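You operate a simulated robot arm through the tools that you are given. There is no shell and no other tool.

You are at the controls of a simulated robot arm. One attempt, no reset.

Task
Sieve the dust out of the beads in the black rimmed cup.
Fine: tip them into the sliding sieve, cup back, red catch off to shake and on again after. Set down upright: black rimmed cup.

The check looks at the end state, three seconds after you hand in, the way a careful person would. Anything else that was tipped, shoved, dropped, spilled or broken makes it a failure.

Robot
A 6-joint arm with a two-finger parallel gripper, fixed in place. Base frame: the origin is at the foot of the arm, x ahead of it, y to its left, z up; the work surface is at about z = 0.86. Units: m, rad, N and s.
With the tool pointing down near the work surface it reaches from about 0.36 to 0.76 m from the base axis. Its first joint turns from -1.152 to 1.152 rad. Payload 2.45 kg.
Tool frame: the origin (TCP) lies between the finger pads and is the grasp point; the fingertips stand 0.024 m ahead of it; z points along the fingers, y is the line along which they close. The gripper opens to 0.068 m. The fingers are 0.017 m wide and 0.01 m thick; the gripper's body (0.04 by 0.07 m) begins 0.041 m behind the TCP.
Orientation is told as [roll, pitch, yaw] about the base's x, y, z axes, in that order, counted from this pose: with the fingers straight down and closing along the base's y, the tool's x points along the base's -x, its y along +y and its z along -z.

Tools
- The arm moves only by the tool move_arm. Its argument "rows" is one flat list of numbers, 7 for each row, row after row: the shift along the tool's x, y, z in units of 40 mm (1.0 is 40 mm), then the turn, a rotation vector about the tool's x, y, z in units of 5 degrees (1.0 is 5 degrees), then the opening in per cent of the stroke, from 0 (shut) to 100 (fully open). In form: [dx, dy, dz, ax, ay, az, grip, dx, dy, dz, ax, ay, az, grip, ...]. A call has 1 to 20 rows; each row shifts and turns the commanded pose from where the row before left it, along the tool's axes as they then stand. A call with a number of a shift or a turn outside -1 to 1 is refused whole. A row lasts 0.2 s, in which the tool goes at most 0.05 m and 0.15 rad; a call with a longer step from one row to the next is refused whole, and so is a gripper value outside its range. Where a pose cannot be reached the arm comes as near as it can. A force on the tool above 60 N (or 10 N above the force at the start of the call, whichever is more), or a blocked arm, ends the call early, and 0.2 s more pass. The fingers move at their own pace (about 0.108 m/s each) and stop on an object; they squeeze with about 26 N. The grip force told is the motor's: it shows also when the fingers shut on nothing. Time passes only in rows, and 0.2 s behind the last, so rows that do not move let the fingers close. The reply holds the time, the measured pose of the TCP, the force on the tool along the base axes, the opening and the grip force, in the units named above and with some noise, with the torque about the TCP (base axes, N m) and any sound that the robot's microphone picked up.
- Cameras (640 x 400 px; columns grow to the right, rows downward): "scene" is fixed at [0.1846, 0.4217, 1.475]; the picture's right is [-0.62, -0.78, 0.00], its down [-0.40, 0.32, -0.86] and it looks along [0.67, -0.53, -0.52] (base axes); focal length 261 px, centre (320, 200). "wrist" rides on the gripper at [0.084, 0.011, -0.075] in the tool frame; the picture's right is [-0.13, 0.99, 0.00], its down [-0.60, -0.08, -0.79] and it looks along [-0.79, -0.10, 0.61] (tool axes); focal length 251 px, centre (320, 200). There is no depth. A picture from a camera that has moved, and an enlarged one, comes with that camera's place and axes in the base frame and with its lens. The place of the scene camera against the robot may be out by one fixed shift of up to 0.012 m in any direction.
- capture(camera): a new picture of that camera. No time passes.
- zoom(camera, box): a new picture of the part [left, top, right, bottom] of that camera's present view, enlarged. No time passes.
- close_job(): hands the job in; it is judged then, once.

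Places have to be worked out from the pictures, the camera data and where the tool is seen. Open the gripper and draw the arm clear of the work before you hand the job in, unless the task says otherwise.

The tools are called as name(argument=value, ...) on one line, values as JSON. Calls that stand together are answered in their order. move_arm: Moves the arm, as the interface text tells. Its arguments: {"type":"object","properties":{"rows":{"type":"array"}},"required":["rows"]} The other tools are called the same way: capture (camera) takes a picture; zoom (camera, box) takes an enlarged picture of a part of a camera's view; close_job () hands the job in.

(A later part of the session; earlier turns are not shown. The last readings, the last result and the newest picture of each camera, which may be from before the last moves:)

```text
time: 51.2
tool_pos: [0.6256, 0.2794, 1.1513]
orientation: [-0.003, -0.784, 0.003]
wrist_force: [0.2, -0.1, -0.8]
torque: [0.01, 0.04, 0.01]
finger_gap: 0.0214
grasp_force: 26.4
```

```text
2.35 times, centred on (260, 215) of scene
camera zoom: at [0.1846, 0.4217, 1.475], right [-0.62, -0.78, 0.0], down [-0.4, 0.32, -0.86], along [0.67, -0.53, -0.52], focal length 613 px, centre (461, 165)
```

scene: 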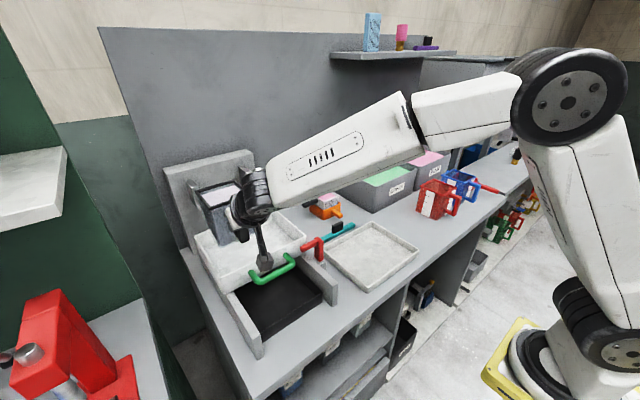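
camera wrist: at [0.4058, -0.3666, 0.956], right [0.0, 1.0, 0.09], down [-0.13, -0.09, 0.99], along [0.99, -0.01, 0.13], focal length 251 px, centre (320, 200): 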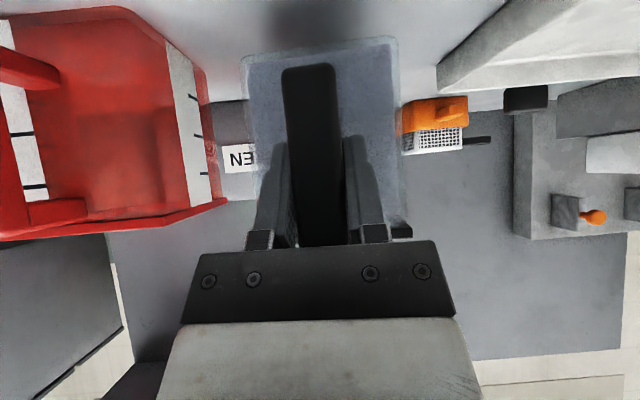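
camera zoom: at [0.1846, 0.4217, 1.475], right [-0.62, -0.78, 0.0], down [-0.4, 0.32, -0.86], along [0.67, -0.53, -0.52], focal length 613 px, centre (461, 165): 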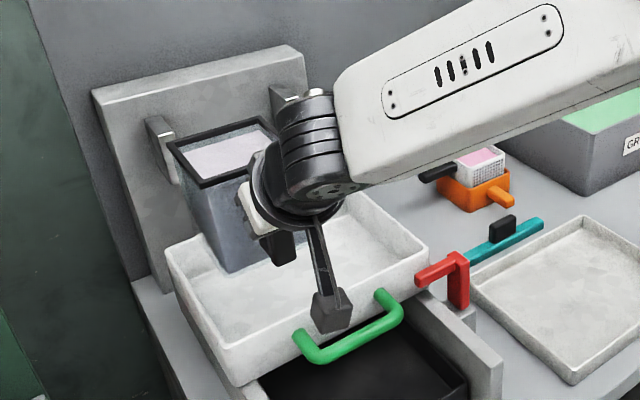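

The cup is positioned over the sieve interior. I'll start the tip slowly (first 20°) towards the sieve centre and check where things go.

move_arm(rows=[0, 0, 0, -0.3205, 0.2115, 0.3205, 0, 0, 0, 0, -0.3205, 0.2115, 0.3205, 0, 0, 0, 0, -0.3205, 0.2115, 0.3205, 0, 0, 0, 0, -0.3205, 0.2115, 0.3205, 0, 0, 0, 0, -0.3205, 0.2115, 0.3205, 0, 0, 0, 0, -0.3205, 0.2115, 0.3205, 0, 0, 0, 0, -0.3205, 0.2115, 0.3205, 0, 0, 0, 0, -0.3205, 0.2115, 0.3205, 0])

zoom(camera="scene", box=[170, 130, 350, 300])

capture(camera="wrist")

```text
time: 53.0
tool_pos: [0.6256, 0.2807, 1.1501]
orientation: [0.384, -0.597, -0.247]
wrist_force: [-0.5, 0.4, 0.0]
torque: [-0.03, 0.05, 0.02]
finger_gap: 0.0217
grasp_force: 26.0
```

```text
2.35 times, centred on (260, 215) of scene
camera zoom: at [0.1846, 0.4217, 1.475], right [-0.62, -0.78, 0.0], down [-0.4, 0.32, -0.86], along [0.67, -0.53, -0.52], focal length 613 px, centre (461, 165)
```

zoom: 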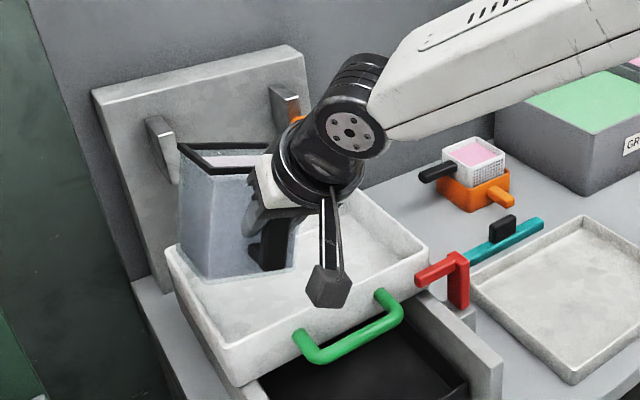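

```text
taken
camera wrist: at [0.5143, 0.2888, 1.1633], right [0.13, 0.92, 0.38], down [0.01, -0.38, 0.92], along [0.99, -0.11, -0.06], focal length 251 px, centre (320, 200)
```

wrist: 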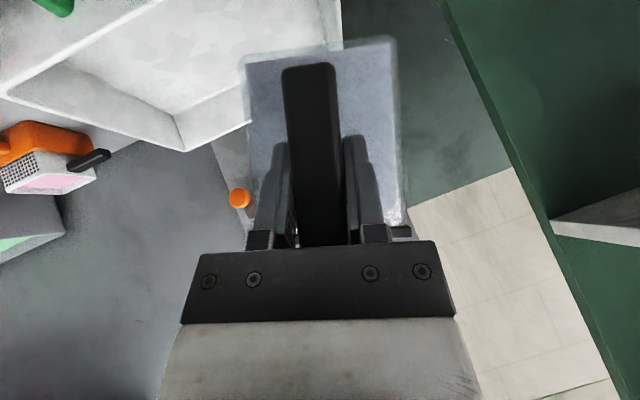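

No beads have left yet and the tilt direction is right (mouth swinging toward -y/+x over the sieve). Continuing to 45°.

move_arm(rows=[0, 0, 0, -0.3205, 0.2115, 0.3205, 0, 0, 0, 0, -0.3205, 0.2115, 0.3205, 0, 0, 0, 0, -0.3205, 0.2115, 0.3205, 0, 0, 0, 0, -0.3205, 0.2115, 0.3205, 0, 0, 0, 0, -0.3205, 0.2115, 0.3205, 0, 0, 0, 0, -0.3205, 0.2115, 0.3205, 0, 0, 0, 0, -0.3205, 0.2115, 0.3205, 0, 0, 0, 0, -0.3205, 0.2115, 0.3205, 0, 0, 0, 0, -0.3205, 0.2115, 0.3205, 0, 0, 0, 0, -0.3205, 0.2115, 0.3205, 0])

zoom(camera="scene", box=[170, 130, 350, 300])

capture(camera="wrist")

```text
time: 55.2
tool_pos: [0.6256, 0.279, 1.1499]
orientation: [0.731, -0.292, -0.399]
wrist_force: [0.3, 1.1, -1.4]
torque: [-0.03, 0.05, -0.01]
finger_gap: 0.0218
grasp_force: 26.4
```

```text
2.35 times, centred on (260, 215) of scene
camera zoom: at [0.1846, 0.4217, 1.475], right [-0.62, -0.78, 0.0], down [-0.4, 0.32, -0.86], along [0.67, -0.53, -0.52], focal length 613 px, centre (461, 165)
```

zoom: 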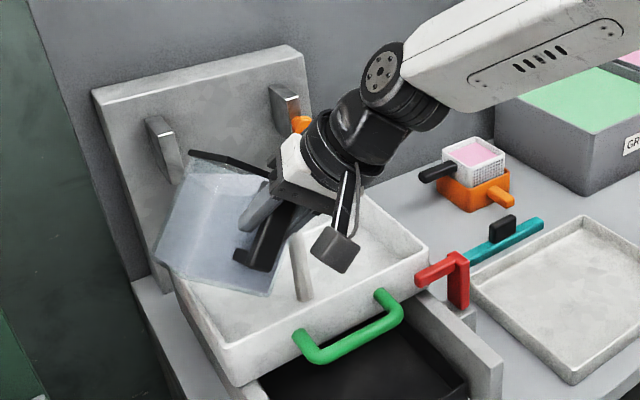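

```text
taken
camera wrist: at [0.5192, 0.2785, 1.1858], right [0.22, 0.71, 0.67], down [0.16, -0.71, 0.69], along [0.96, -0.05, -0.27], focal length 251 px, centre (320, 200)
```

wrist: 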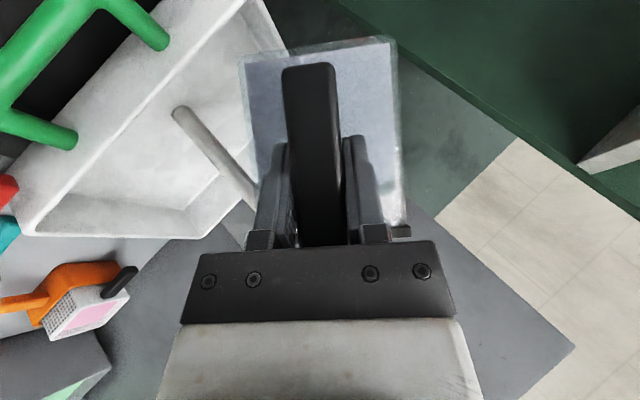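

A stream of beads is falling from the lip into the sieve near (0.72–0.75, 0.24), well inside. I'll continue tipping to 70° while shifting the hand so the lip stays over the same spot.

move_arm(rows=[0, 0, 0, 0, 0, 0, 0, 0, 0, 0, 0, 0, 0, 0, -0.055, -0.034, -0.028, -0.3205, 0.2115, 0.3205, 0, -0.055, -0.034, -0.028, -0.3205, 0.2115, 0.3205, 0, -0.055, -0.034, -0.028, -0.3205, 0.2115, 0.3205, 0, -0.055, -0.034, -0.028, -0.3205, 0.2115, 0.3205, 0, -0.055, -0.034, -0.028, -0.3205, 0.2115, 0.3205, 0, -0.055, -0.034, -0.028, -0.3205, 0.2115, 0.3205, 0, -0.055, -0.034, -0.028, -0.3205, 0.2115, 0.3205, 0, -0.055, -0.034, -0.028, -0.3205, 0.2115, 0.3205, 0, -0.055, -0.034, -0.028, -0.3205, 0.2115, 0.3205, 0, -0.055, -0.034, -0.028, -0.3205, 0.2115, 0.3205, 0])

zoom(camera="scene", box=[170, 130, 350, 300])

capture(camera="wrist")

```text
time: 57.8
tool_pos: [0.6398, 0.2547, 1.1497]
orientation: [1.019, 0.04, -0.437]
wrist_force: [0.1, -0.1, -1.2]
torque: [-0.08, 0.02, 0.0]
finger_gap: 0.0214
grasp_force: 25.8
```

```text
2.35 times, centred on (260, 215) of scene
camera zoom: at [0.1846, 0.4217, 1.475], right [-0.62, -0.78, 0.0], down [-0.4, 0.32, -0.86], along [0.67, -0.53, -0.52], focal length 613 px, centre (461, 165)
```

zoom: 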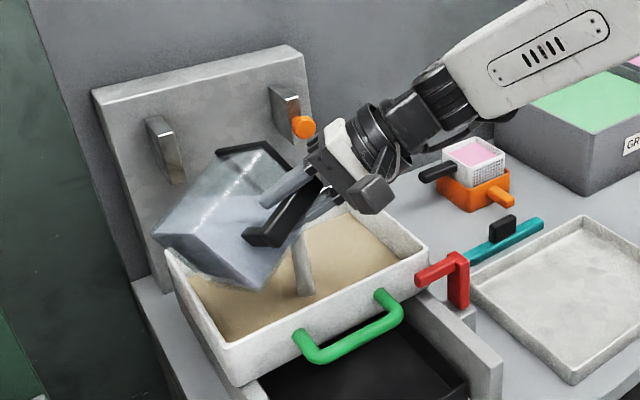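

```text
taken
camera wrist: at [0.5403, 0.2354, 1.2009], right [0.37, 0.4, 0.84], down [0.26, -0.91, 0.32], along [0.89, 0.1, -0.44], focal length 251 px, centre (320, 200)
```

wrist: 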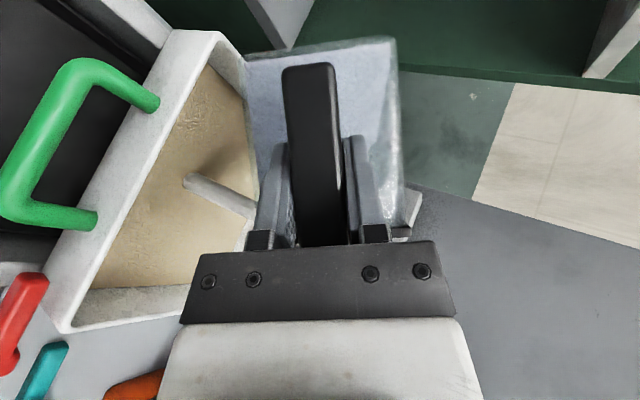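

The sieve is filling with a tan layer and the stream stays inside. Continuing the tip to 90°.

move_arm(rows=[0, 0, 0, 0, 0, 0, 0, 0, 0, 0, 0, 0, 0, 0, -0.068, -0.012, -0.054, -0.3205, 0.2115, 0.3205, 0, -0.068, -0.012, -0.054, -0.3205, 0.2115, 0.3205, 0, -0.068, -0.012, -0.054, -0.3205, 0.2115, 0.3205, 0, -0.068, -0.012, -0.054, -0.3205, 0.2115, 0.3205, 0, -0.068, -0.012, -0.054, -0.3205, 0.2115, 0.3205, 0, -0.068, -0.012, -0.054, -0.3205, 0.2115, 0.3205, 0, -0.068, -0.012, -0.054, -0.3205, 0.2115, 0.3205, 0, -0.068, -0.012, -0.054, -0.3205, 0.2115, 0.3205, 0, 0, 0, 0, 0, 0, 0, 0, 0, 0, 0, 0, 0, 0, 0])

zoom(camera="scene", box=[170, 130, 350, 300])

capture(camera="wrist")

```text
time: 60.4
tool_pos: [0.6524, 0.2283, 1.1496]
orientation: [1.249, 0.303, -0.395]
wrist_force: [-0.7, -0.3, -0.7]
torque: [-0.03, 0.05, 0.02]
finger_gap: 0.0215
grasp_force: 26.0
```

```text
2.35 times, centred on (260, 215) of scene
camera zoom: at [0.1846, 0.4217, 1.475], right [-0.62, -0.78, 0.0], down [-0.4, 0.32, -0.86], along [0.67, -0.53, -0.52], focal length 613 px, centre (461, 165)
```

zoom: 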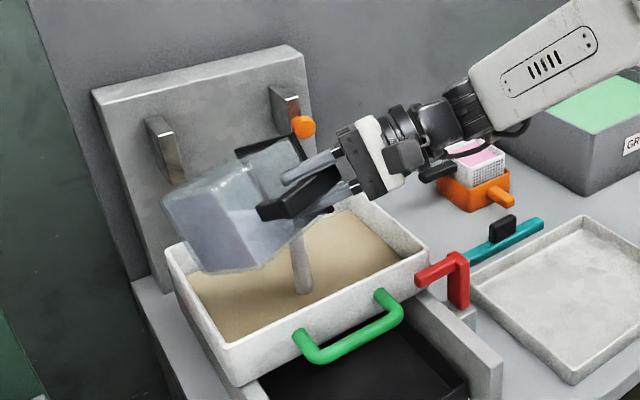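

```text
taken
camera wrist: at [0.5611, 0.1932, 1.2076], right [0.49, 0.13, 0.86], down [0.28, -0.96, -0.01], along [0.82, 0.25, -0.51], focal length 251 px, centre (320, 200)
```

wrist: 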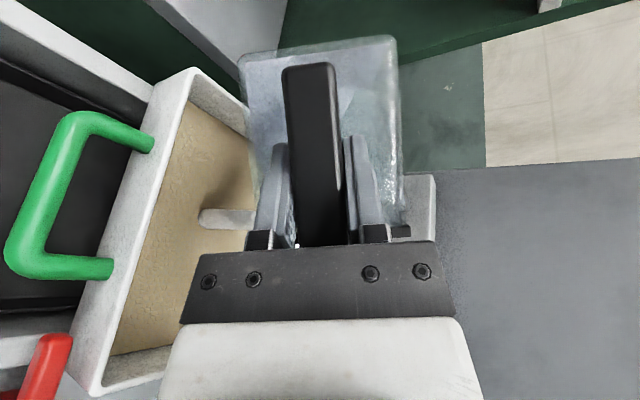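

About half is out and the stream is still inside the sieve. I go on to 130° so the cup empties fully.

move_arm(rows=[-0.0575, 0.0314, -0.0825, -0.3205, 0.2115, 0.3205, 0, -0.0575, 0.0314, -0.0825, -0.3205, 0.2115, 0.3205, 0, -0.0575, 0.0314, -0.0825, -0.3205, 0.2115, 0.3205, 0, -0.0575, 0.0314, -0.0825, -0.3205, 0.2115, 0.3205, 0, -0.0575, 0.0314, -0.0825, -0.3205, 0.2115, 0.3205, 0, -0.0575, 0.0314, -0.0825, -0.3205, 0.2115, 0.3205, 0, -0.0575, 0.0314, -0.0825, -0.3205, 0.2115, 0.3205, 0, -0.0575, 0.0314, -0.0825, -0.3205, 0.2115, 0.3205, 0, -0.0575, 0.0314, -0.0825, -0.3205, 0.2115, 0.3205, 0, -0.0575, 0.0314, -0.0825, -0.3205, 0.2115, 0.3205, 0, -0.0575, 0.0314, -0.0825, -0.3205, 0.2115, 0.3205, 0, -0.0575, 0.0314, -0.0825, -0.3205, 0.2115, 0.3205, 0, -0.0575, 0.0314, -0.0825, -0.3205, 0.2115, 0.3205, 0, -0.0575, 0.0314, -0.0825, -0.3205, 0.2115, 0.3205, 0, -0.0575, 0.0314, -0.0825, -0.3205, 0.2115, 0.3205, 0, -0.0575, 0.0314, -0.0825, -0.3205, 0.2115, 0.3205, 0, 0, 0, 0, 0, 0, 0, 0, 0, 0, 0, 0, 0, 0, 0, 0, 0, 0, 0, 0, 0, 0])

zoom(camera="scene", box=[170, 130, 350, 300])

capture(camera="wrist")

```text
time: 64.4
tool_pos: [0.6778, 0.1695, 1.153]
orientation: [1.881, 0.754, -0.061]
wrist_force: [-0.6, -0.2, -0.5]
torque: [-0.04, 0.0, -0.04]
finger_gap: 0.0218
grasp_force: 26.0
```

```text
2.35 times, centred on (260, 215) of scene
camera zoom: at [0.1846, 0.4217, 1.475], right [-0.62, -0.78, 0.0], down [-0.4, 0.32, -0.86], along [0.67, -0.53, -0.52], focal length 613 px, centre (461, 165)
```

zoom: 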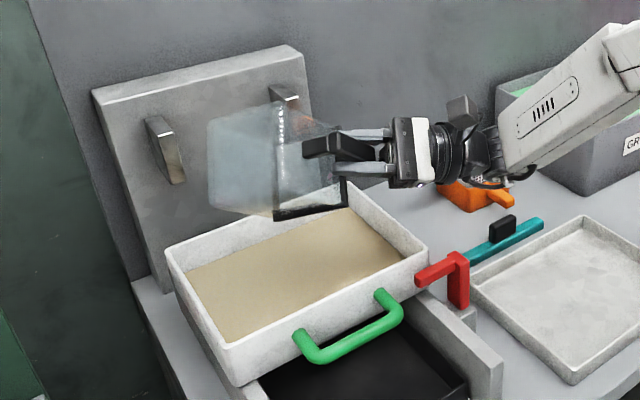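

```text
taken
camera wrist: at [0.6044, 0.0983, 1.1999], right [0.72, -0.35, 0.6], down [0.18, -0.74, -0.65], along [0.67, 0.57, -0.47], focal length 251 px, centre (320, 200)
```

wrist: 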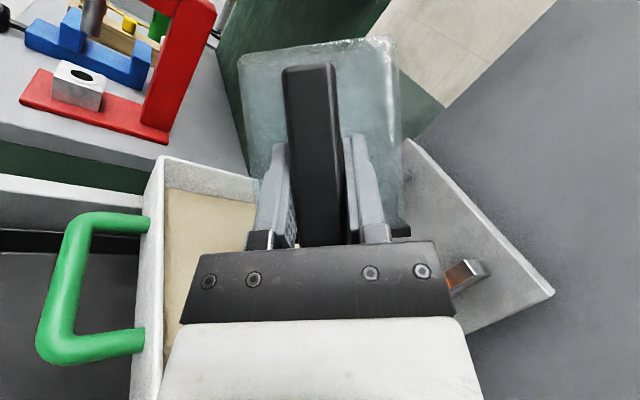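

The stream has stopped and the cup looks clear. I'll zoom in to make sure nothing is left inside.

zoom(camera="scene", box=[220, 150, 300, 230])

zoom(camera="wrist", box=[220, 20, 420, 250])

```text
5.00 times, centred on (260, 190) of scene
camera zoom: at [0.1846, 0.4217, 1.475], right [-0.62, -0.78, 0.0], down [-0.4, 0.32, -0.86], along [0.67, -0.53, -0.52], focal length 1303 px, centre (620, 250)
```

zoom: 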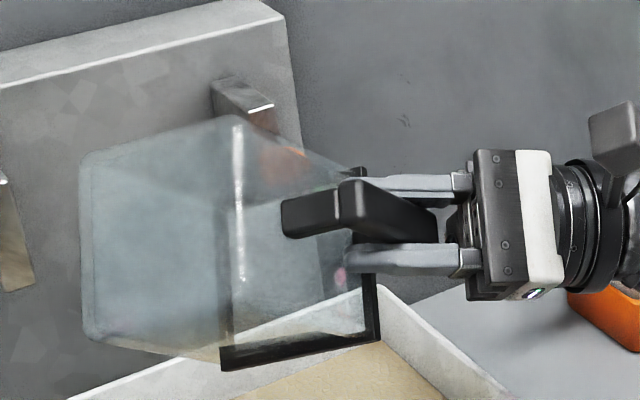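

```text
1.74 times, centred on (320, 135) of wrist
camera zoom: at [0.6044, 0.0983, 1.1999], right [0.72, -0.35, 0.6], down [0.18, -0.74, -0.65], along [0.67, 0.57, -0.47], focal length 437 px, centre (320, 313)
```

zoom: 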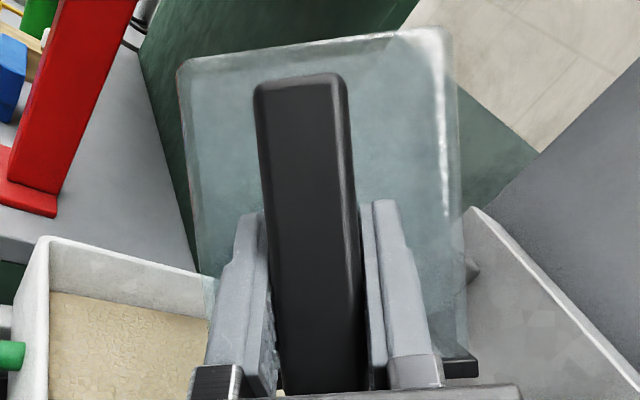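

The cup is empty. I'll reverse the same tilt path back to upright over the sieve.

move_arm(rows=[0.115, -0.063, 0.165, 0.641, -0.423, -0.641, 0, 0.115, -0.063, 0.165, 0.641, -0.423, -0.641, 0, 0.115, -0.063, 0.165, 0.641, -0.423, -0.641, 0, 0.115, -0.063, 0.165, 0.641, -0.423, -0.641, 0, 0.115, -0.063, 0.165, 0.641, -0.423, -0.641, 0, 0.115, -0.063, 0.165, 0.641, -0.423, -0.641, 0, 0.115, -0.063, 0.165, 0.641, -0.423, -0.641, 0, 0.115, -0.063, 0.165, 0.641, -0.423, -0.641, 0, 0.137, 0.025, 0.108, 0.641, -0.423, -0.641, 0, 0.137, 0.025, 0.108, 0.641, -0.423, -0.641, 0, 0.137, 0.025, 0.108, 0.641, -0.423, -0.641, 0, 0.137, 0.025, 0.108, 0.641, -0.423, -0.641, 0, 0.11, 0.067, 0.057, 0.641, -0.423, -0.641, 0, 0.11, 0.067, 0.057, 0.641, -0.423, -0.641, 0, 0.11, 0.067, 0.057, 0.641, -0.423, -0.641, 0, 0.11, 0.067, 0.057, 0.641, -0.423, -0.641, 0, 0.11, 0.067, 0.057, 0.641, -0.423, -0.641, 0])

move_arm(rows=[0, 0, 0, 0.641, -0.423, -0.641, 0, 0, 0, 0, 0.641, -0.423, -0.641, 0, 0, 0, 0, 0.641, -0.423, -0.641, 0, 0, 0, 0, 0.641, -0.423, -0.641, 0, 0, 0, 0, 0.641, -0.423, -0.641, 0, 0, 0, 0, 0.641, -0.423, -0.641, 0, 0, 0, 0, 0.641, -0.423, -0.641, 0, 0, 0, 0, 0.641, -0.423, -0.641, 0, 0, 0, 0, 0.641, -0.423, -0.641, 0, 0, 0, 0, 0, 0, 0, 0])

capture(camera="scene")

zoom(camera="scene", box=[170, 130, 350, 300])

```text
time: 68.0
tool_pos: [0.626, 0.2792, 1.1582]
orientation: [0.729, -0.293, -0.395]
wrist_force: [-0.6, -0.4, -1.6]
torque: [-0.03, 0.05, -0.01]
finger_gap: 0.0215
grasp_force: 25.8
```

```text
time: 70.2
tool_pos: [0.6256, 0.2796, 1.1571]
orientation: [-0.009, -0.783, 0.012]
wrist_force: [0.4, -0.9, -1.2]
torque: [0.01, 0.06, -0.03]
finger_gap: 0.0217
grasp_force: 25.8
```

```text
taken
```

scene: 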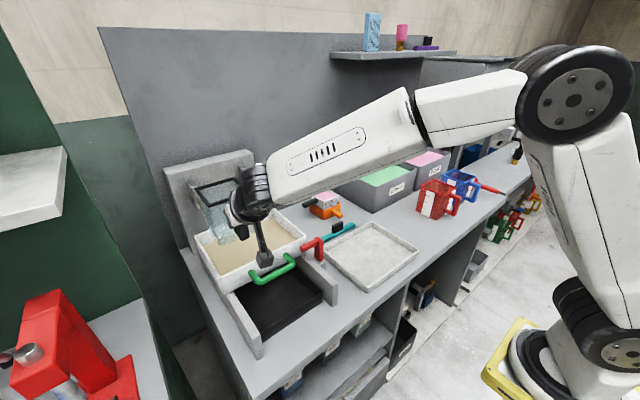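

```text
2.35 times, centred on (260, 215) of scene
camera zoom: at [0.1846, 0.4217, 1.475], right [-0.62, -0.78, 0.0], down [-0.4, 0.32, -0.86], along [0.67, -0.53, -0.52], focal length 613 px, centre (461, 165)
```

zoom: 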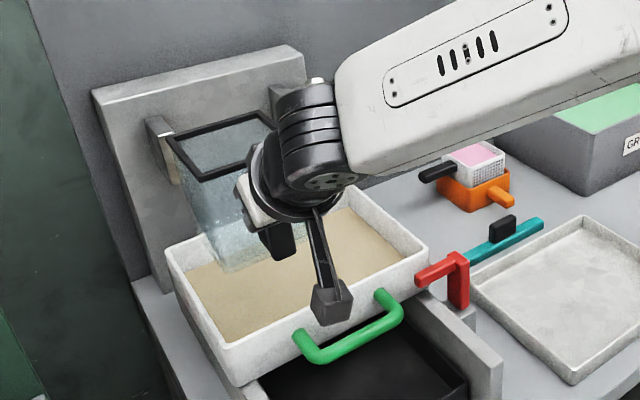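

The cup is upright and visibly empty, and all the material is in the sieve. Now I'll carry it back above its original spot, correcting a small 0.5° twist.

move_arm(rows=[0.04, -0.351, -0.0423, 0, 0, 0.05, 0, 0.08, -0.703, -0.0846, 0, 0, 0.05, 0, 0.1, -0.8785, -0.1057, 0, 0, 0, 0, 0.1, -0.8785, -0.1057, 0, 0, 0, 0, 0.1, -0.8785, -0.1057, 0, 0, 0, 0, 0.1, -0.8785, -0.1057, 0, 0, 0, 0, 0.1, -0.8785, -0.1057, 0, 0, 0, 0, 0.1, -0.8785, -0.1057, 0, 0, 0, 0, 0.1, -0.8785, -0.1057, 0, 0, 0, 0, 0.1, -0.8785, -0.1057, 0, 0, 0, 0, 0.1, -0.8785, -0.1057, 0, 0, 0, 0, 0.1, -0.8785, -0.1057, 0, 0, 0, 0, 0.1, -0.8785, -0.1057, 0, 0, 0, 0, 0.1, -0.8785, -0.1057, 0, 0, 0, 0, 0.1, -0.8785, -0.1057, 0, 0, 0, 0, 0.1, -0.8785, -0.1057, 0, 0, 0, 0, 0.1, -0.8785, -0.1057, 0, 0, 0, 0, 0.1, -0.8785, -0.1057, 0, 0, 0, 0, 0.08, -0.703, -0.0846, 0, 0, 0, 0, 0.04, -0.351, -0.0423, 0, 0, 0, 0])

capture(camera="scene")

```text
time: 74.4
tool_pos: [0.5183, -0.3682, 1.1607]
orientation: [0.001, -0.785, -0.002]
wrist_force: [0.0, -1.0, -0.6]
torque: [-0.01, 0.05, -0.02]
finger_gap: 0.0216
grasp_force: 25.7
```

```text
taken
```

scene: 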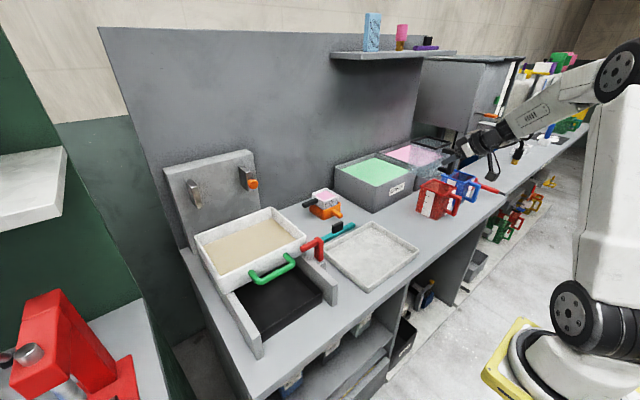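

Above the home spot at (0.518, -0.368, 1.161). Descending, restoring the yaw, and slowing for the last centimetres.

move_arm(rows=[0.3, 0, 0.3, -0.0942, 0, -0.0942, 0, 0.424, 0, 0.424, -0.0942, 0, -0.0942, 0, 0.424, 0, 0.424, -0.0942, 0, -0.0942, 0, 0.424, 0, 0.424, -0.0942, 0, -0.0942, 0, 0.424, 0, 0.424, -0.0942, 0, -0.0942, 0, 0.424, 0, 0.424, -0.0942, 0, -0.0942, 0, 0.424, 0, 0.424, -0.0942, 0, -0.0942, 0, 0.424, 0, 0.424, -0.0942, 0, -0.0942, 0, 0.265, 0, 0.265, 0, 0, 0, 0, 0.177, 0, 0.177, 0, 0, 0, 0, 0, 0, 0, 0, 0, 0, 0])

zoom(camera="scene", box=[390, 160, 510, 250])

capture(camera="wrist")

```text
time: 76.8
tool_pos: [0.5195, -0.3665, 0.9508]
orientation: [0.001, -0.786, 0.09]
wrist_force: [0.9, -0.8, -1.6]
torque: [-0.02, 0.04, -0.03]
finger_gap: 0.0216
grasp_force: 25.7
```

```text
4.44 times, centred on (450, 205) of scene
camera zoom: at [0.1846, 0.4217, 1.475], right [-0.62, -0.78, 0.0], down [-0.4, 0.32, -0.86], along [0.67, -0.53, -0.52], focal length 1158 px, centre (-258, 178)
```

zoom: 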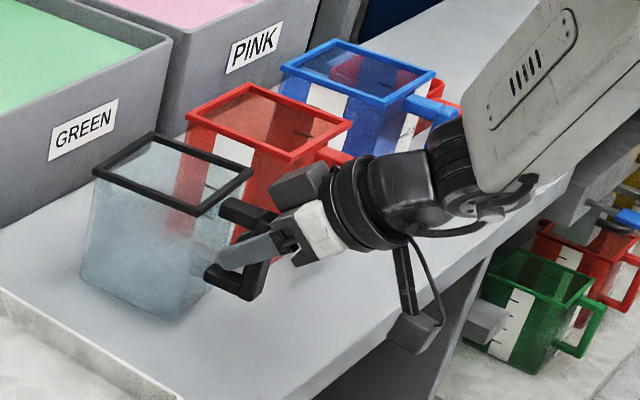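

```text
taken
camera wrist: at [0.4067, -0.3667, 0.9431], right [0.0, 1.0, 0.09], down [-0.13, -0.09, 0.99], along [0.99, -0.01, 0.12], focal length 251 px, centre (320, 200)
```

wrist: 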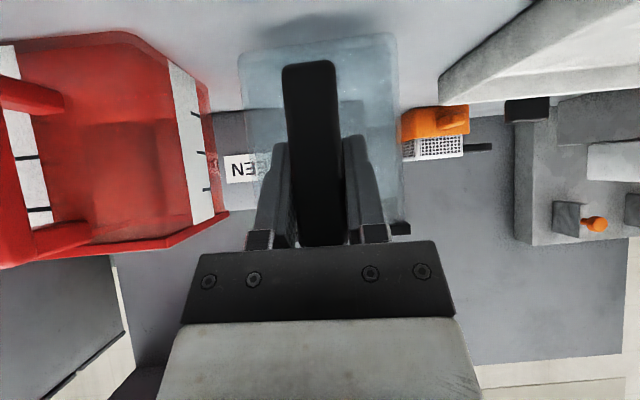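

About 1.6 cm to go. I'll lower in 4 mm steps and watch the force.

move_arm(rows=[0.0707, 0, 0.0707, 0, 0, 0, 0, 0.0707, 0, 0.0707, 0, 0, 0, 0, 0.0707, 0, 0.0707, 0, 0, 0, 0, 0, 0, 0, 0, 0, 0, 0])

move_arm(rows=[0.0354, 0, 0.0354, 0, 0, 0, 0, 0.0354, 0, 0.0354, 0, 0, 0, 0, 0, 0, 0, 0, 0, 0, 0])

zoom(camera="scene", box=[390, 160, 510, 250])

```text
time: 77.8
tool_pos: [0.5192, -0.3661, 0.9386]
orientation: [0.003, -0.785, 0.091]
wrist_force: [0.0, 0.1, -0.4]
torque: [-0.01, 0.03, -0.02]
finger_gap: 0.0215
grasp_force: 26.2
```

```text
time: 78.6
tool_pos: [0.519, -0.3678, 0.9364]
orientation: [0.0, -0.786, 0.093]
wrist_force: [-0.4, -0.3, 6.2]
torque: [0.03, -0.76, 0.02]
finger_gap: 0.0215
grasp_force: 26.1
```

```text
4.44 times, centred on (450, 205) of scene
camera zoom: at [0.1844, 0.4218, 1.475], right [-0.62, -0.78, 0.0], down [-0.4, 0.32, -0.86], along [0.67, -0.53, -0.52], focal length 1158 px, centre (-258, 178)
```

zoom: 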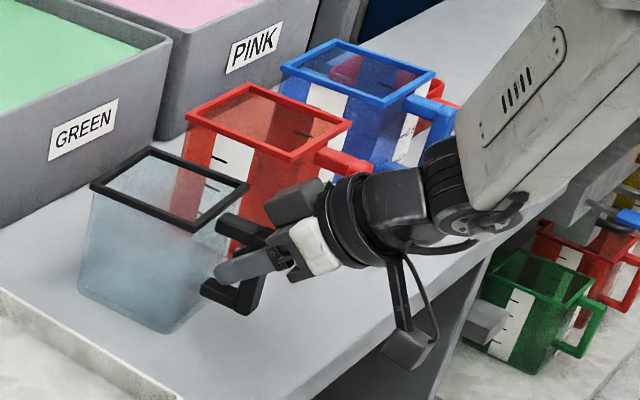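

The cup is on the counter (6 N upward, far edge just touching). I'll ease off half a millimetre and open the fingers gently.

move_arm(rows=[-0.009, 0, -0.009, 0, 0, 0, 0, 0, 0, 0, 0, 0, 0, 35, 0, 0, 0, 0, 0, 0, 50, 0, 0, 0, 0, 0, 0, 85, 0, 0, 0, 0, 0, 0, 85])

capture(camera="wrist")

zoom(camera="scene", box=[390, 160, 510, 250])

```text
time: 79.8
tool_pos: [0.5184, -0.3658, 0.9354]
orientation: [0.003, -0.787, 0.09]
wrist_force: [0.0, -0.2, 0.1]
torque: [0.0, 0.02, 0.02]
finger_gap: 0.058
grasp_force: 0.2
```

```text
taken
camera wrist: at [0.4063, -0.3668, 0.9281], right [0.0, 1.0, 0.09], down [-0.13, -0.09, 0.99], along [0.99, -0.01, 0.12], focal length 251 px, centre (320, 200)
```

wrist: 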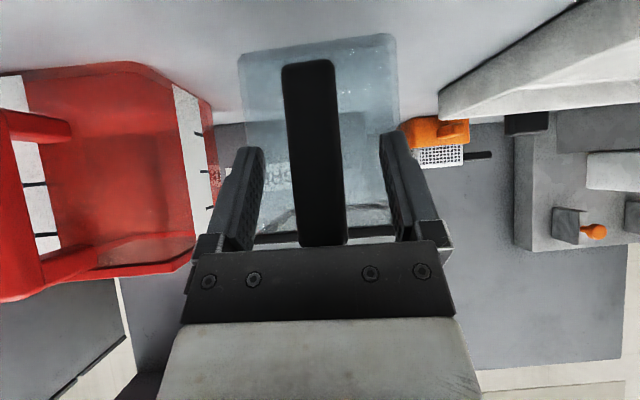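

```text
4.44 times, centred on (450, 205) of scene
camera zoom: at [0.1846, 0.4217, 1.475], right [-0.62, -0.78, 0.0], down [-0.4, 0.32, -0.86], along [0.67, -0.53, -0.52], focal length 1158 px, centre (-258, 178)
```

zoom: 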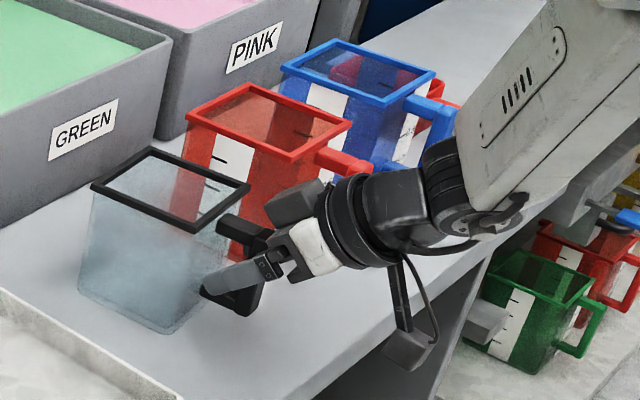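

The cup stands upright where it was and the fingers are clear on both sides. Retreating straight back along the tool axis, then up.

move_arm(rows=[0, 0, -0.3, 0, 0, 0, 85, 0, 0, -0.6, 0, 0, 0, 85, 0, 0, -0.8, 0, 0, 0, 85, 0, 0, -0.8, 0, 0, 0, 85, -0.5, 0, -0.5, 0, 0, 0, 85, -0.5, 0, -0.5, 0, 0, 0, 85, -0.5, 0, -0.5, 0, 0, 0, 85, -0.5, 0, -0.5, 0, 0, 0, 85])

capture(camera="scene")

zoom(camera="scene", box=[390, 160, 510, 250])

```text
time: 81.6
tool_pos: [0.4482, -0.3739, 1.1196]
orientation: [0.002, -0.786, 0.091]
wrist_force: [0.6, 0.1, 0.6]
torque: [-0.04, -0.03, 0.0]
finger_gap: 0.0579
grasp_force: 0.0
```

```text
taken
```

scene: 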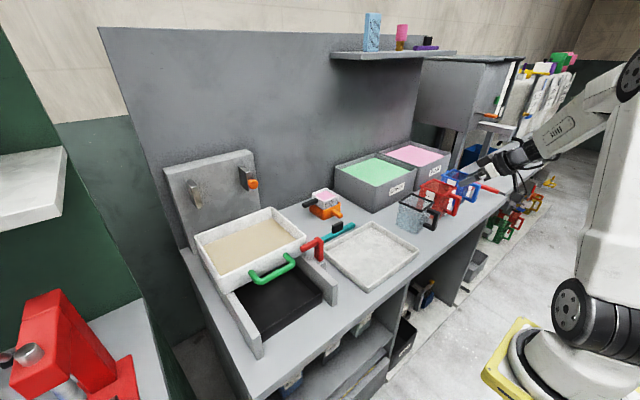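

```text
4.44 times, centred on (450, 205) of scene
camera zoom: at [0.1846, 0.4217, 1.475], right [-0.62, -0.78, 0.0], down [-0.4, 0.32, -0.86], along [0.67, -0.53, -0.52], focal length 1158 px, centre (-258, 178)
```

zoom: 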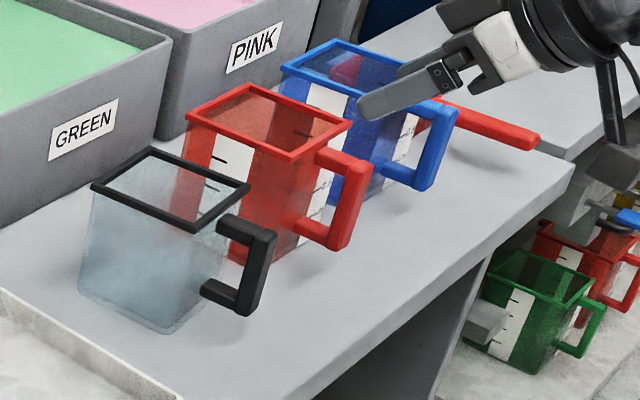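

The cup is back, upright and empty. Next the red catch: I'll return the tool to pointing straight down and move towards the sieve.

move_arm(rows=[0, 0, 0, 0.754, 0, 0.754, 85, 0, 0, 0, 0, 1, 0, 85, 0, 0, 0, 0, 1, 0, 85, 0, 0, 0, 0, 1, 0, 85, 0, 0, 0, 0, 1, 0, 85, 0, 0, 0, 0, 1, 0, 85, 0, 0, 0, 0, 1, 0, 85, 0, 0, 0, 0, 1, 0, 85, 0, 0, 0, 0, 1, 0, 85, 0, 0, 0, 0, 1, 0, 85, -0.25, 0.935, -0.1, 0, 0, 0, 85, -0.25, 0.935, -0.1, 0, 0, 0, 85, -0.25, 0.935, -0.1, 0, 0, 0, 85, -0.25, 0.935, -0.1, 0, 0, 0, 85, -0.25, 0.935, -0.1, 0, 0, 0, 85, -0.25, 0.935, -0.1, 0, 0, 0, 85, -0.25, 0.935, -0.1, 0, 0, 0, 85, -0.25, 0.935, -0.1, 0, 0, 0, 85, -0.25, 0.935, -0.1, 0, 0, 0, 85, -0.25, 0.935, -0.1, 0, 0, 0, 85])

```text
time: 85.8
tool_pos: [0.5483, 0.001, 1.1596]
orientation: [0.002, 0.001, -0.003]
wrist_force: [-0.4, 0.0, 0.1]
torque: [0.03, 0.03, -0.03]
finger_gap: 0.0578
grasp_force: 0.1
```

Tool is straight down at (0.548, 0.001, 1.160). Now I'll turn the tool -90° in yaw so the fingers close along base x, and look at the catch from the sieve side.

move_arm(rows=[0, 0, 0, 0, 0, 1, 85, 0, 0, 0, 0, 0, 1, 85, 0, 0, 0, 0, 0, 1, 85, 0, 0, 0, 0, 0, 1, 85, 0, 0, 0, 0, 0, 1, 85, 0, 0, 0, 0, 0, 1, 85, 0, 0, 0, 0, 0, 1, 85, 0, 0, 0, 0, 0, 1, 85, 0, 0, 0, 0, 0, 1, 85, 0, 0, 0, 0, 0, 1, 85, 0, 0, 0, 0, 0, 1, 85, 0, 0, 0, 0, 0, 1, 85, 0, 0, 0, 0, 0, 1, 85, 0, 0, 0, 0, 0, 1, 85, 0, 0, 0, 0, 0, 1, 85, 0, 0, 0, 0, 0, 1, 85, 0, 0, 0, 0, 0, 1, 85, 0, 0, 0, 0, 0, 1, 85])

capture(camera="wrist")

```text
time: 89.6
tool_pos: [0.5491, 0.001, 1.1591]
orientation: [0.001, 0.001, -1.573]
wrist_force: [-0.1, 0.5, 0.2]
torque: [0.01, 0.03, 0.0]
finger_gap: 0.0579
grasp_force: 0.0
```

```text
taken
camera wrist: at [0.5606, 0.0843, 1.2337], right [0.99, -0.13, 0.0], down [-0.08, -0.6, 0.79], along [-0.1, -0.79, -0.61], focal length 251 px, centre (320, 200)
```

wrist: 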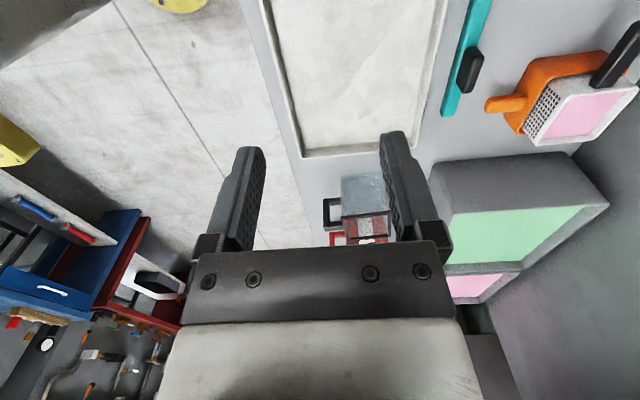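

Now I'll move over to view the catch from the +y side, staying above everything.

move_arm(rows=[0.8, 0.25, 0.2, 0, 0, 0, 85, 0.8, 0.25, 0.2, 0, 0, 0, 85, 0.8, 0.25, 0.2, 0, 0, 0, 85, 0.8, 0.25, 0.2, 0, 0, 0, 85, 0.8, 0.25, 0.2, 0, 0, 0, 85])

capture(camera="wrist")

zoom(camera="wrist", box=[240, 40, 440, 200])

```text
time: 90.8
tool_pos: [0.6003, 0.162, 1.1206]
orientation: [0.0, 0.002, -1.573]
wrist_force: [-0.1, -0.7, 0.5]
torque: [-0.05, -0.01, 0.01]
finger_gap: 0.0578
grasp_force: 0.0
```

```text
taken
camera wrist: at [0.6106, 0.245, 1.1943], right [0.99, -0.13, 0.0], down [-0.08, -0.6, 0.79], along [-0.1, -0.79, -0.61], focal length 251 px, centre (320, 200)
```

wrist: 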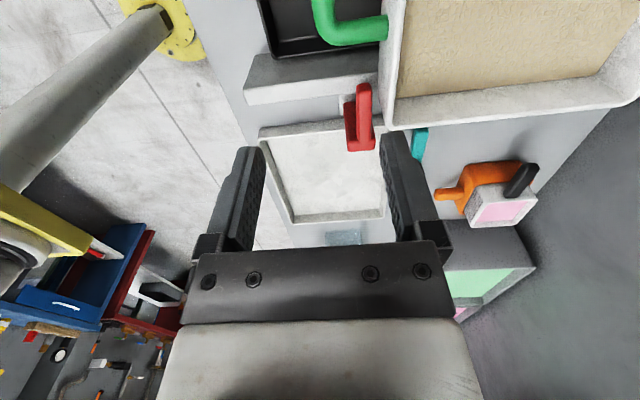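

```text
2.50 times, centred on (340, 120) of wrist
camera zoom: at [0.6106, 0.245, 1.1943], right [0.99, -0.13, 0.0], down [-0.08, -0.6, 0.79], along [-0.1, -0.79, -0.61], focal length 629 px, centre (270, 400)
```

zoom: 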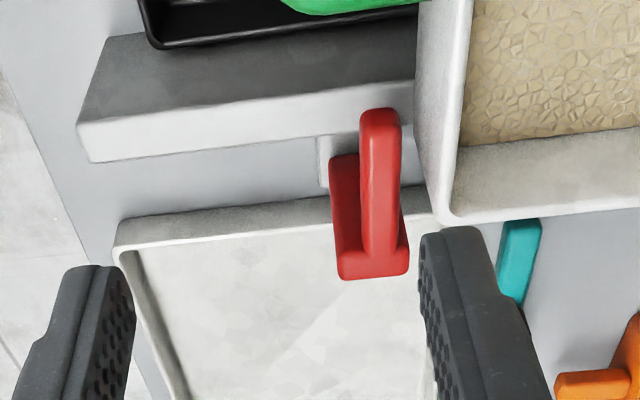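

I see the arm at x ≈ 0.627–0.641 and the sieve's near wall just behind it. The gap matters, so I'll zoom in further.

zoom(camera="wrist", box=[330, 70, 430, 150])

zoom(camera="scene", box=[290, 220, 350, 270])

```text
5.00 times, centred on (380, 110) of wrist
camera zoom: at [0.6106, 0.245, 1.1943], right [0.99, -0.13, 0.0], down [-0.08, -0.6, 0.79], along [-0.1, -0.79, -0.61], focal length 1257 px, centre (20, 650)
```

zoom: 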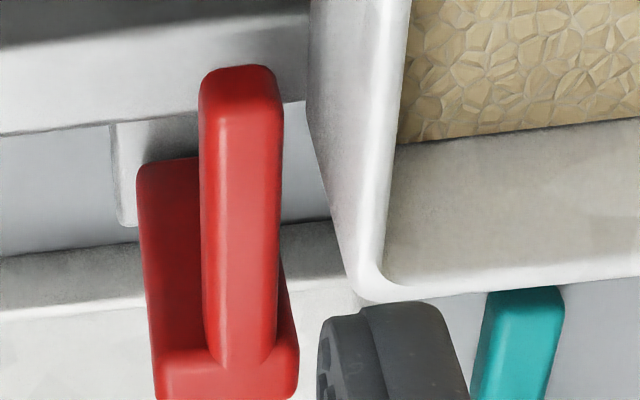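

```text
8.00 times, centred on (320, 245) of scene
camera zoom: at [0.1846, 0.4217, 1.475], right [-0.62, -0.78, 0.0], down [-0.4, 0.32, -0.86], along [0.67, -0.53, -0.52], focal length 2085 px, centre (320, -160)
```

zoom: 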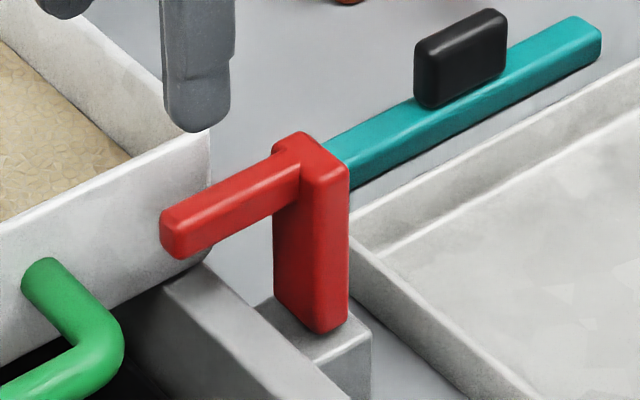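

The sieve wall's outer face is at x ≈ 0.652, only ~1 cm from the arm, so a finger won't fit there. The post itself (x 0.617–0.646, y ≈ 0.067, z 0.92–0.99) can be gripped along x from above. I'll move above it and check alignment.

move_arm(rows=[-0.594, 0.194, 0.375, 0, 0, 0, 100, -0.594, 0.194, 0.375, 0, 0, 0, 100, -0.594, 0.194, 0.375, 0, 0, 0, 100, -0.594, 0.194, 0.375, 0, 0, 0, 100])

capture(camera="wrist")

zoom(camera="wrist", box=[240, 40, 400, 220])

zoom(camera="scene", box=[260, 180, 370, 280])

```text
time: 91.8
tool_pos: [0.6306, 0.0654, 1.0601]
orientation: [-0.003, 0.002, -1.569]
wrist_force: [0.6, -0.3, -0.1]
torque: [0.0, 0.03, -0.01]
finger_gap: 0.068
grasp_force: 0.1
```

```text
taken
camera wrist: at [0.6414, 0.1486, 1.1332], right [0.99, -0.13, 0.0], down [-0.08, -0.6, 0.79], along [-0.1, -0.79, -0.61], focal length 251 px, centre (320, 200)
```

wrist: 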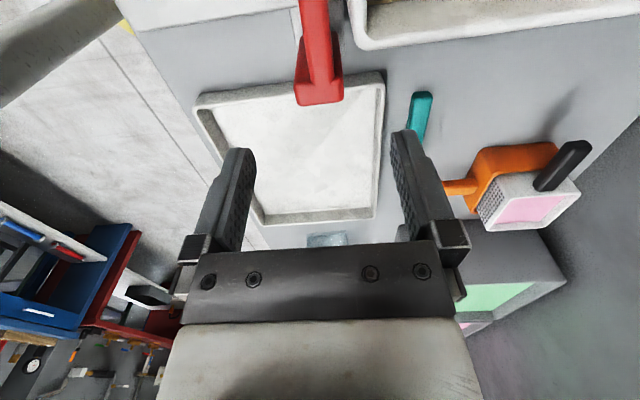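

```text
2.22 times, centred on (320, 130) of wrist
camera zoom: at [0.6414, 0.1486, 1.1332], right [0.99, -0.13, 0.0], down [-0.08, -0.6, 0.79], along [-0.1, -0.79, -0.61], focal length 559 px, centre (320, 356)
```

zoom: 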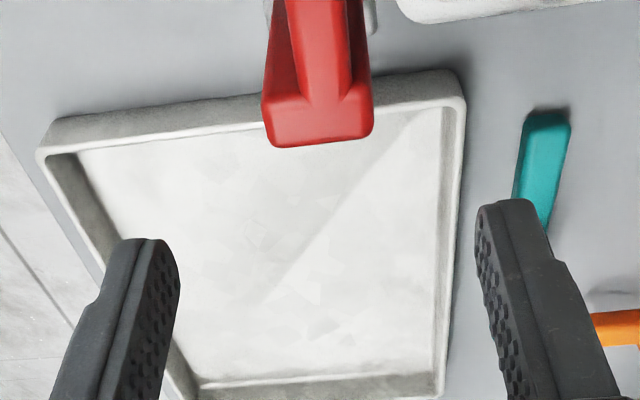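

```text
4.00 times, centred on (315, 230) of scene
camera zoom: at [0.1846, 0.4217, 1.4751], right [-0.62, -0.78, 0.0], down [-0.4, 0.32, -0.86], along [0.67, -0.53, -0.52], focal length 1043 px, centre (340, 80)
```

zoom: 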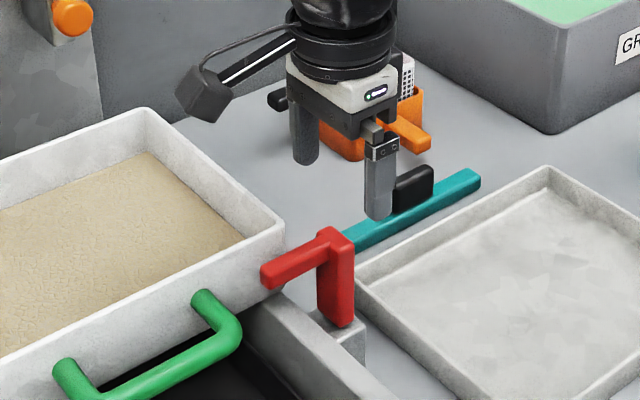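

The post is at x 0.615–0.645, y ≈ 0.0615–0.076, centred on the tool. I'll descend with the fingers partly open to either side of it, tips ending at z ≈ 0.95.

move_arm(rows=[0.025, 0, 0.5, 0, 0, 0, 80, 0.025, 0, 0.5, 0, 0, 0, 78, 0.025, 0, 0.5, 0, 0, 0, 78, 0, 0, 0.4, 0, 0, 0, 78, 0, 0, 0.225, 0, 0, 0, 78])

capture(camera="wrist")

zoom(camera="scene", box=[260, 180, 370, 280])

```text
time: 93.0
tool_pos: [0.6305, 0.0687, 0.975]
orientation: [-0.001, 0.002, -1.571]
wrist_force: [0.2, -0.5, -0.1]
torque: [0.01, -0.01, -0.02]
finger_gap: 0.0529
grasp_force: 0.1
```

```text
taken
camera wrist: at [0.641, 0.1525, 1.0483], right [0.99, -0.13, 0.0], down [-0.08, -0.6, 0.79], along [-0.1, -0.79, -0.61], focal length 251 px, centre (320, 200)
```

wrist: 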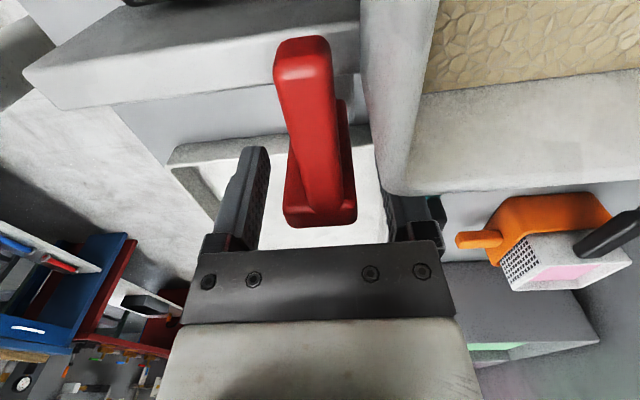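

```text
4.00 times, centred on (315, 230) of scene
camera zoom: at [0.1846, 0.4217, 1.475], right [-0.62, -0.78, 0.0], down [-0.4, 0.32, -0.86], along [0.67, -0.53, -0.52], focal length 1043 px, centre (340, 80)
```

zoom: 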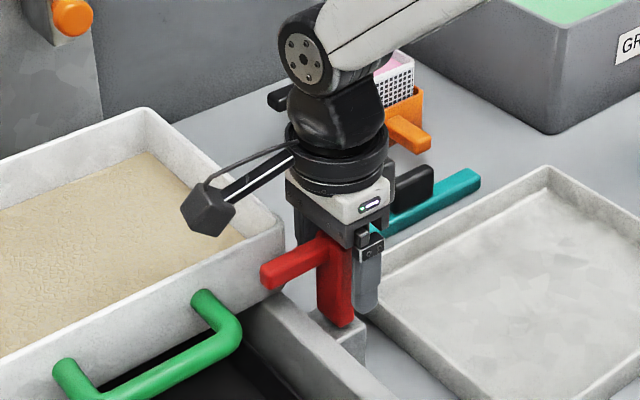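

The fingers are either side of the post with no contact. I'll close on it gently.

move_arm(rows=[0, 0, 0, 0, 0, 0, 55, 0, 0, 0, 0, 0, 0, 40, 0, 0, 0, 0, 0, 0, 20, 0, 0, 0, 0, 0, 0, 0, 0, 0, 0, 0, 0, 0, 0])

capture(camera="wrist")

```text
time: 94.2
tool_pos: [0.6295, 0.0697, 0.9736]
orientation: [0.0, 0.002, -1.569]
wrist_force: [5.9, 1.1, -5.2]
torque: [0.04, -0.19, 0.0]
finger_gap: 0.0297
grasp_force: 43.3
```

```text
taken
camera wrist: at [0.6413, 0.1525, 1.0484], right [0.99, -0.13, 0.0], down [-0.08, -0.6, 0.79], along [-0.1, -0.79, -0.61], focal length 251 px, centre (320, 200)
```

wrist: 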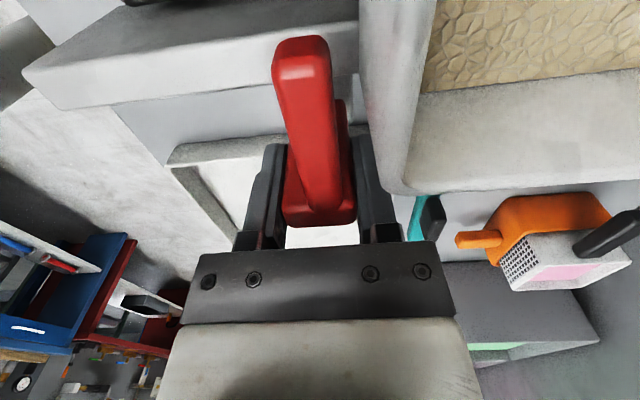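

The post is held (gap 0.0297). First test: a small 3° turn about the vertical axis, towards releasing, watching the torque.

move_arm(rows=[0, 0, 0, 0, 0, -0.2, 0, 0, 0, 0, 0, 0, -0.2, 0, 0, 0, 0, 0, 0, -0.2, 0, 0, 0, 0, 0, 0, 0, 0])

capture(camera="wrist")

zoom(camera="scene", box=[260, 180, 370, 280])

```text
time: 95.2
tool_pos: [0.6297, 0.0687, 0.9737]
orientation: [-0.001, 0.0, -1.519]
wrist_force: [4.2, -2.7, -6.8]
torque: [-0.1, -0.28, -1.01]
finger_gap: 0.0303
grasp_force: 43.9
```

```text
taken
camera wrist: at [0.6371, 0.1522, 1.0484], right [1.0, -0.08, 0.0], down [-0.05, -0.61, 0.79], along [-0.06, -0.79, -0.61], focal length 251 px, centre (320, 200)
```

wrist: 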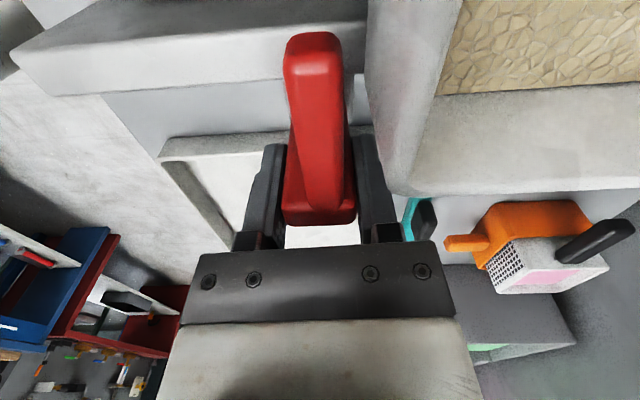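

```text
4.00 times, centred on (315, 230) of scene
camera zoom: at [0.1848, 0.4216, 1.475], right [-0.62, -0.78, 0.0], down [-0.4, 0.32, -0.86], along [0.67, -0.53, -0.52], focal length 1043 px, centre (340, 80)
```

zoom: 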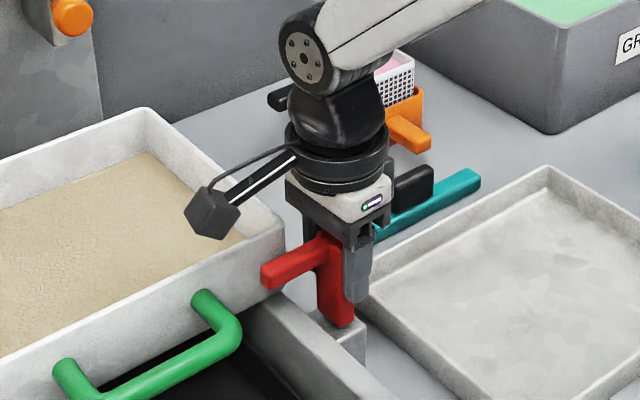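

The catch resisted the vertical turn (-1 N·m at 3°) and did not move, so it isn't a vertical pivot. I'll undo that turn, then test tipping the post top toward -y (hinge at its foot) by 3 mm.

move_arm(rows=[0, 0, 0, 0, 0, 0.2, 0, 0, 0, 0, 0, 0, 0.2, 0, 0, 0, 0, 0, 0, 0.2, 0, 0, 0, 0, 0, 0, 0, 0])

move_arm(rows=[-0.025, 0, 0, 0, 0, 0, 0, -0.025, 0, 0, 0, 0, 0, 0, -0.025, 0, 0, 0, 0, 0, 0, 0, 0, 0, 0, 0, 0, 0])

capture(camera="wrist")

```text
time: 96.2
tool_pos: [0.6304, 0.0689, 0.9753]
orientation: [-0.001, 0.001, -1.57]
wrist_force: [2.3, 0.5, -4.9]
torque: [0.05, -0.29, 0.48]
finger_gap: 0.0299
grasp_force: 44.4
```

```text
time: 97.2
tool_pos: [0.6293, 0.0668, 0.9727]
orientation: [-0.001, 0.001, -1.572]
wrist_force: [-0.1, 22.6, -2.1]
torque: [0.99, -0.12, 0.03]
finger_gap: 0.0302
grasp_force: 43.9
```

```text
taken
camera wrist: at [0.6414, 0.1505, 1.0486], right [0.99, -0.13, 0.0], down [-0.08, -0.61, 0.79], along [-0.1, -0.79, -0.61], focal length 251 px, centre (320, 200)
```

wrist: 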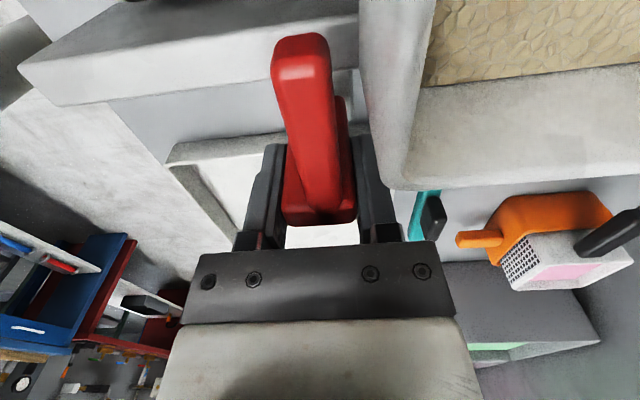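

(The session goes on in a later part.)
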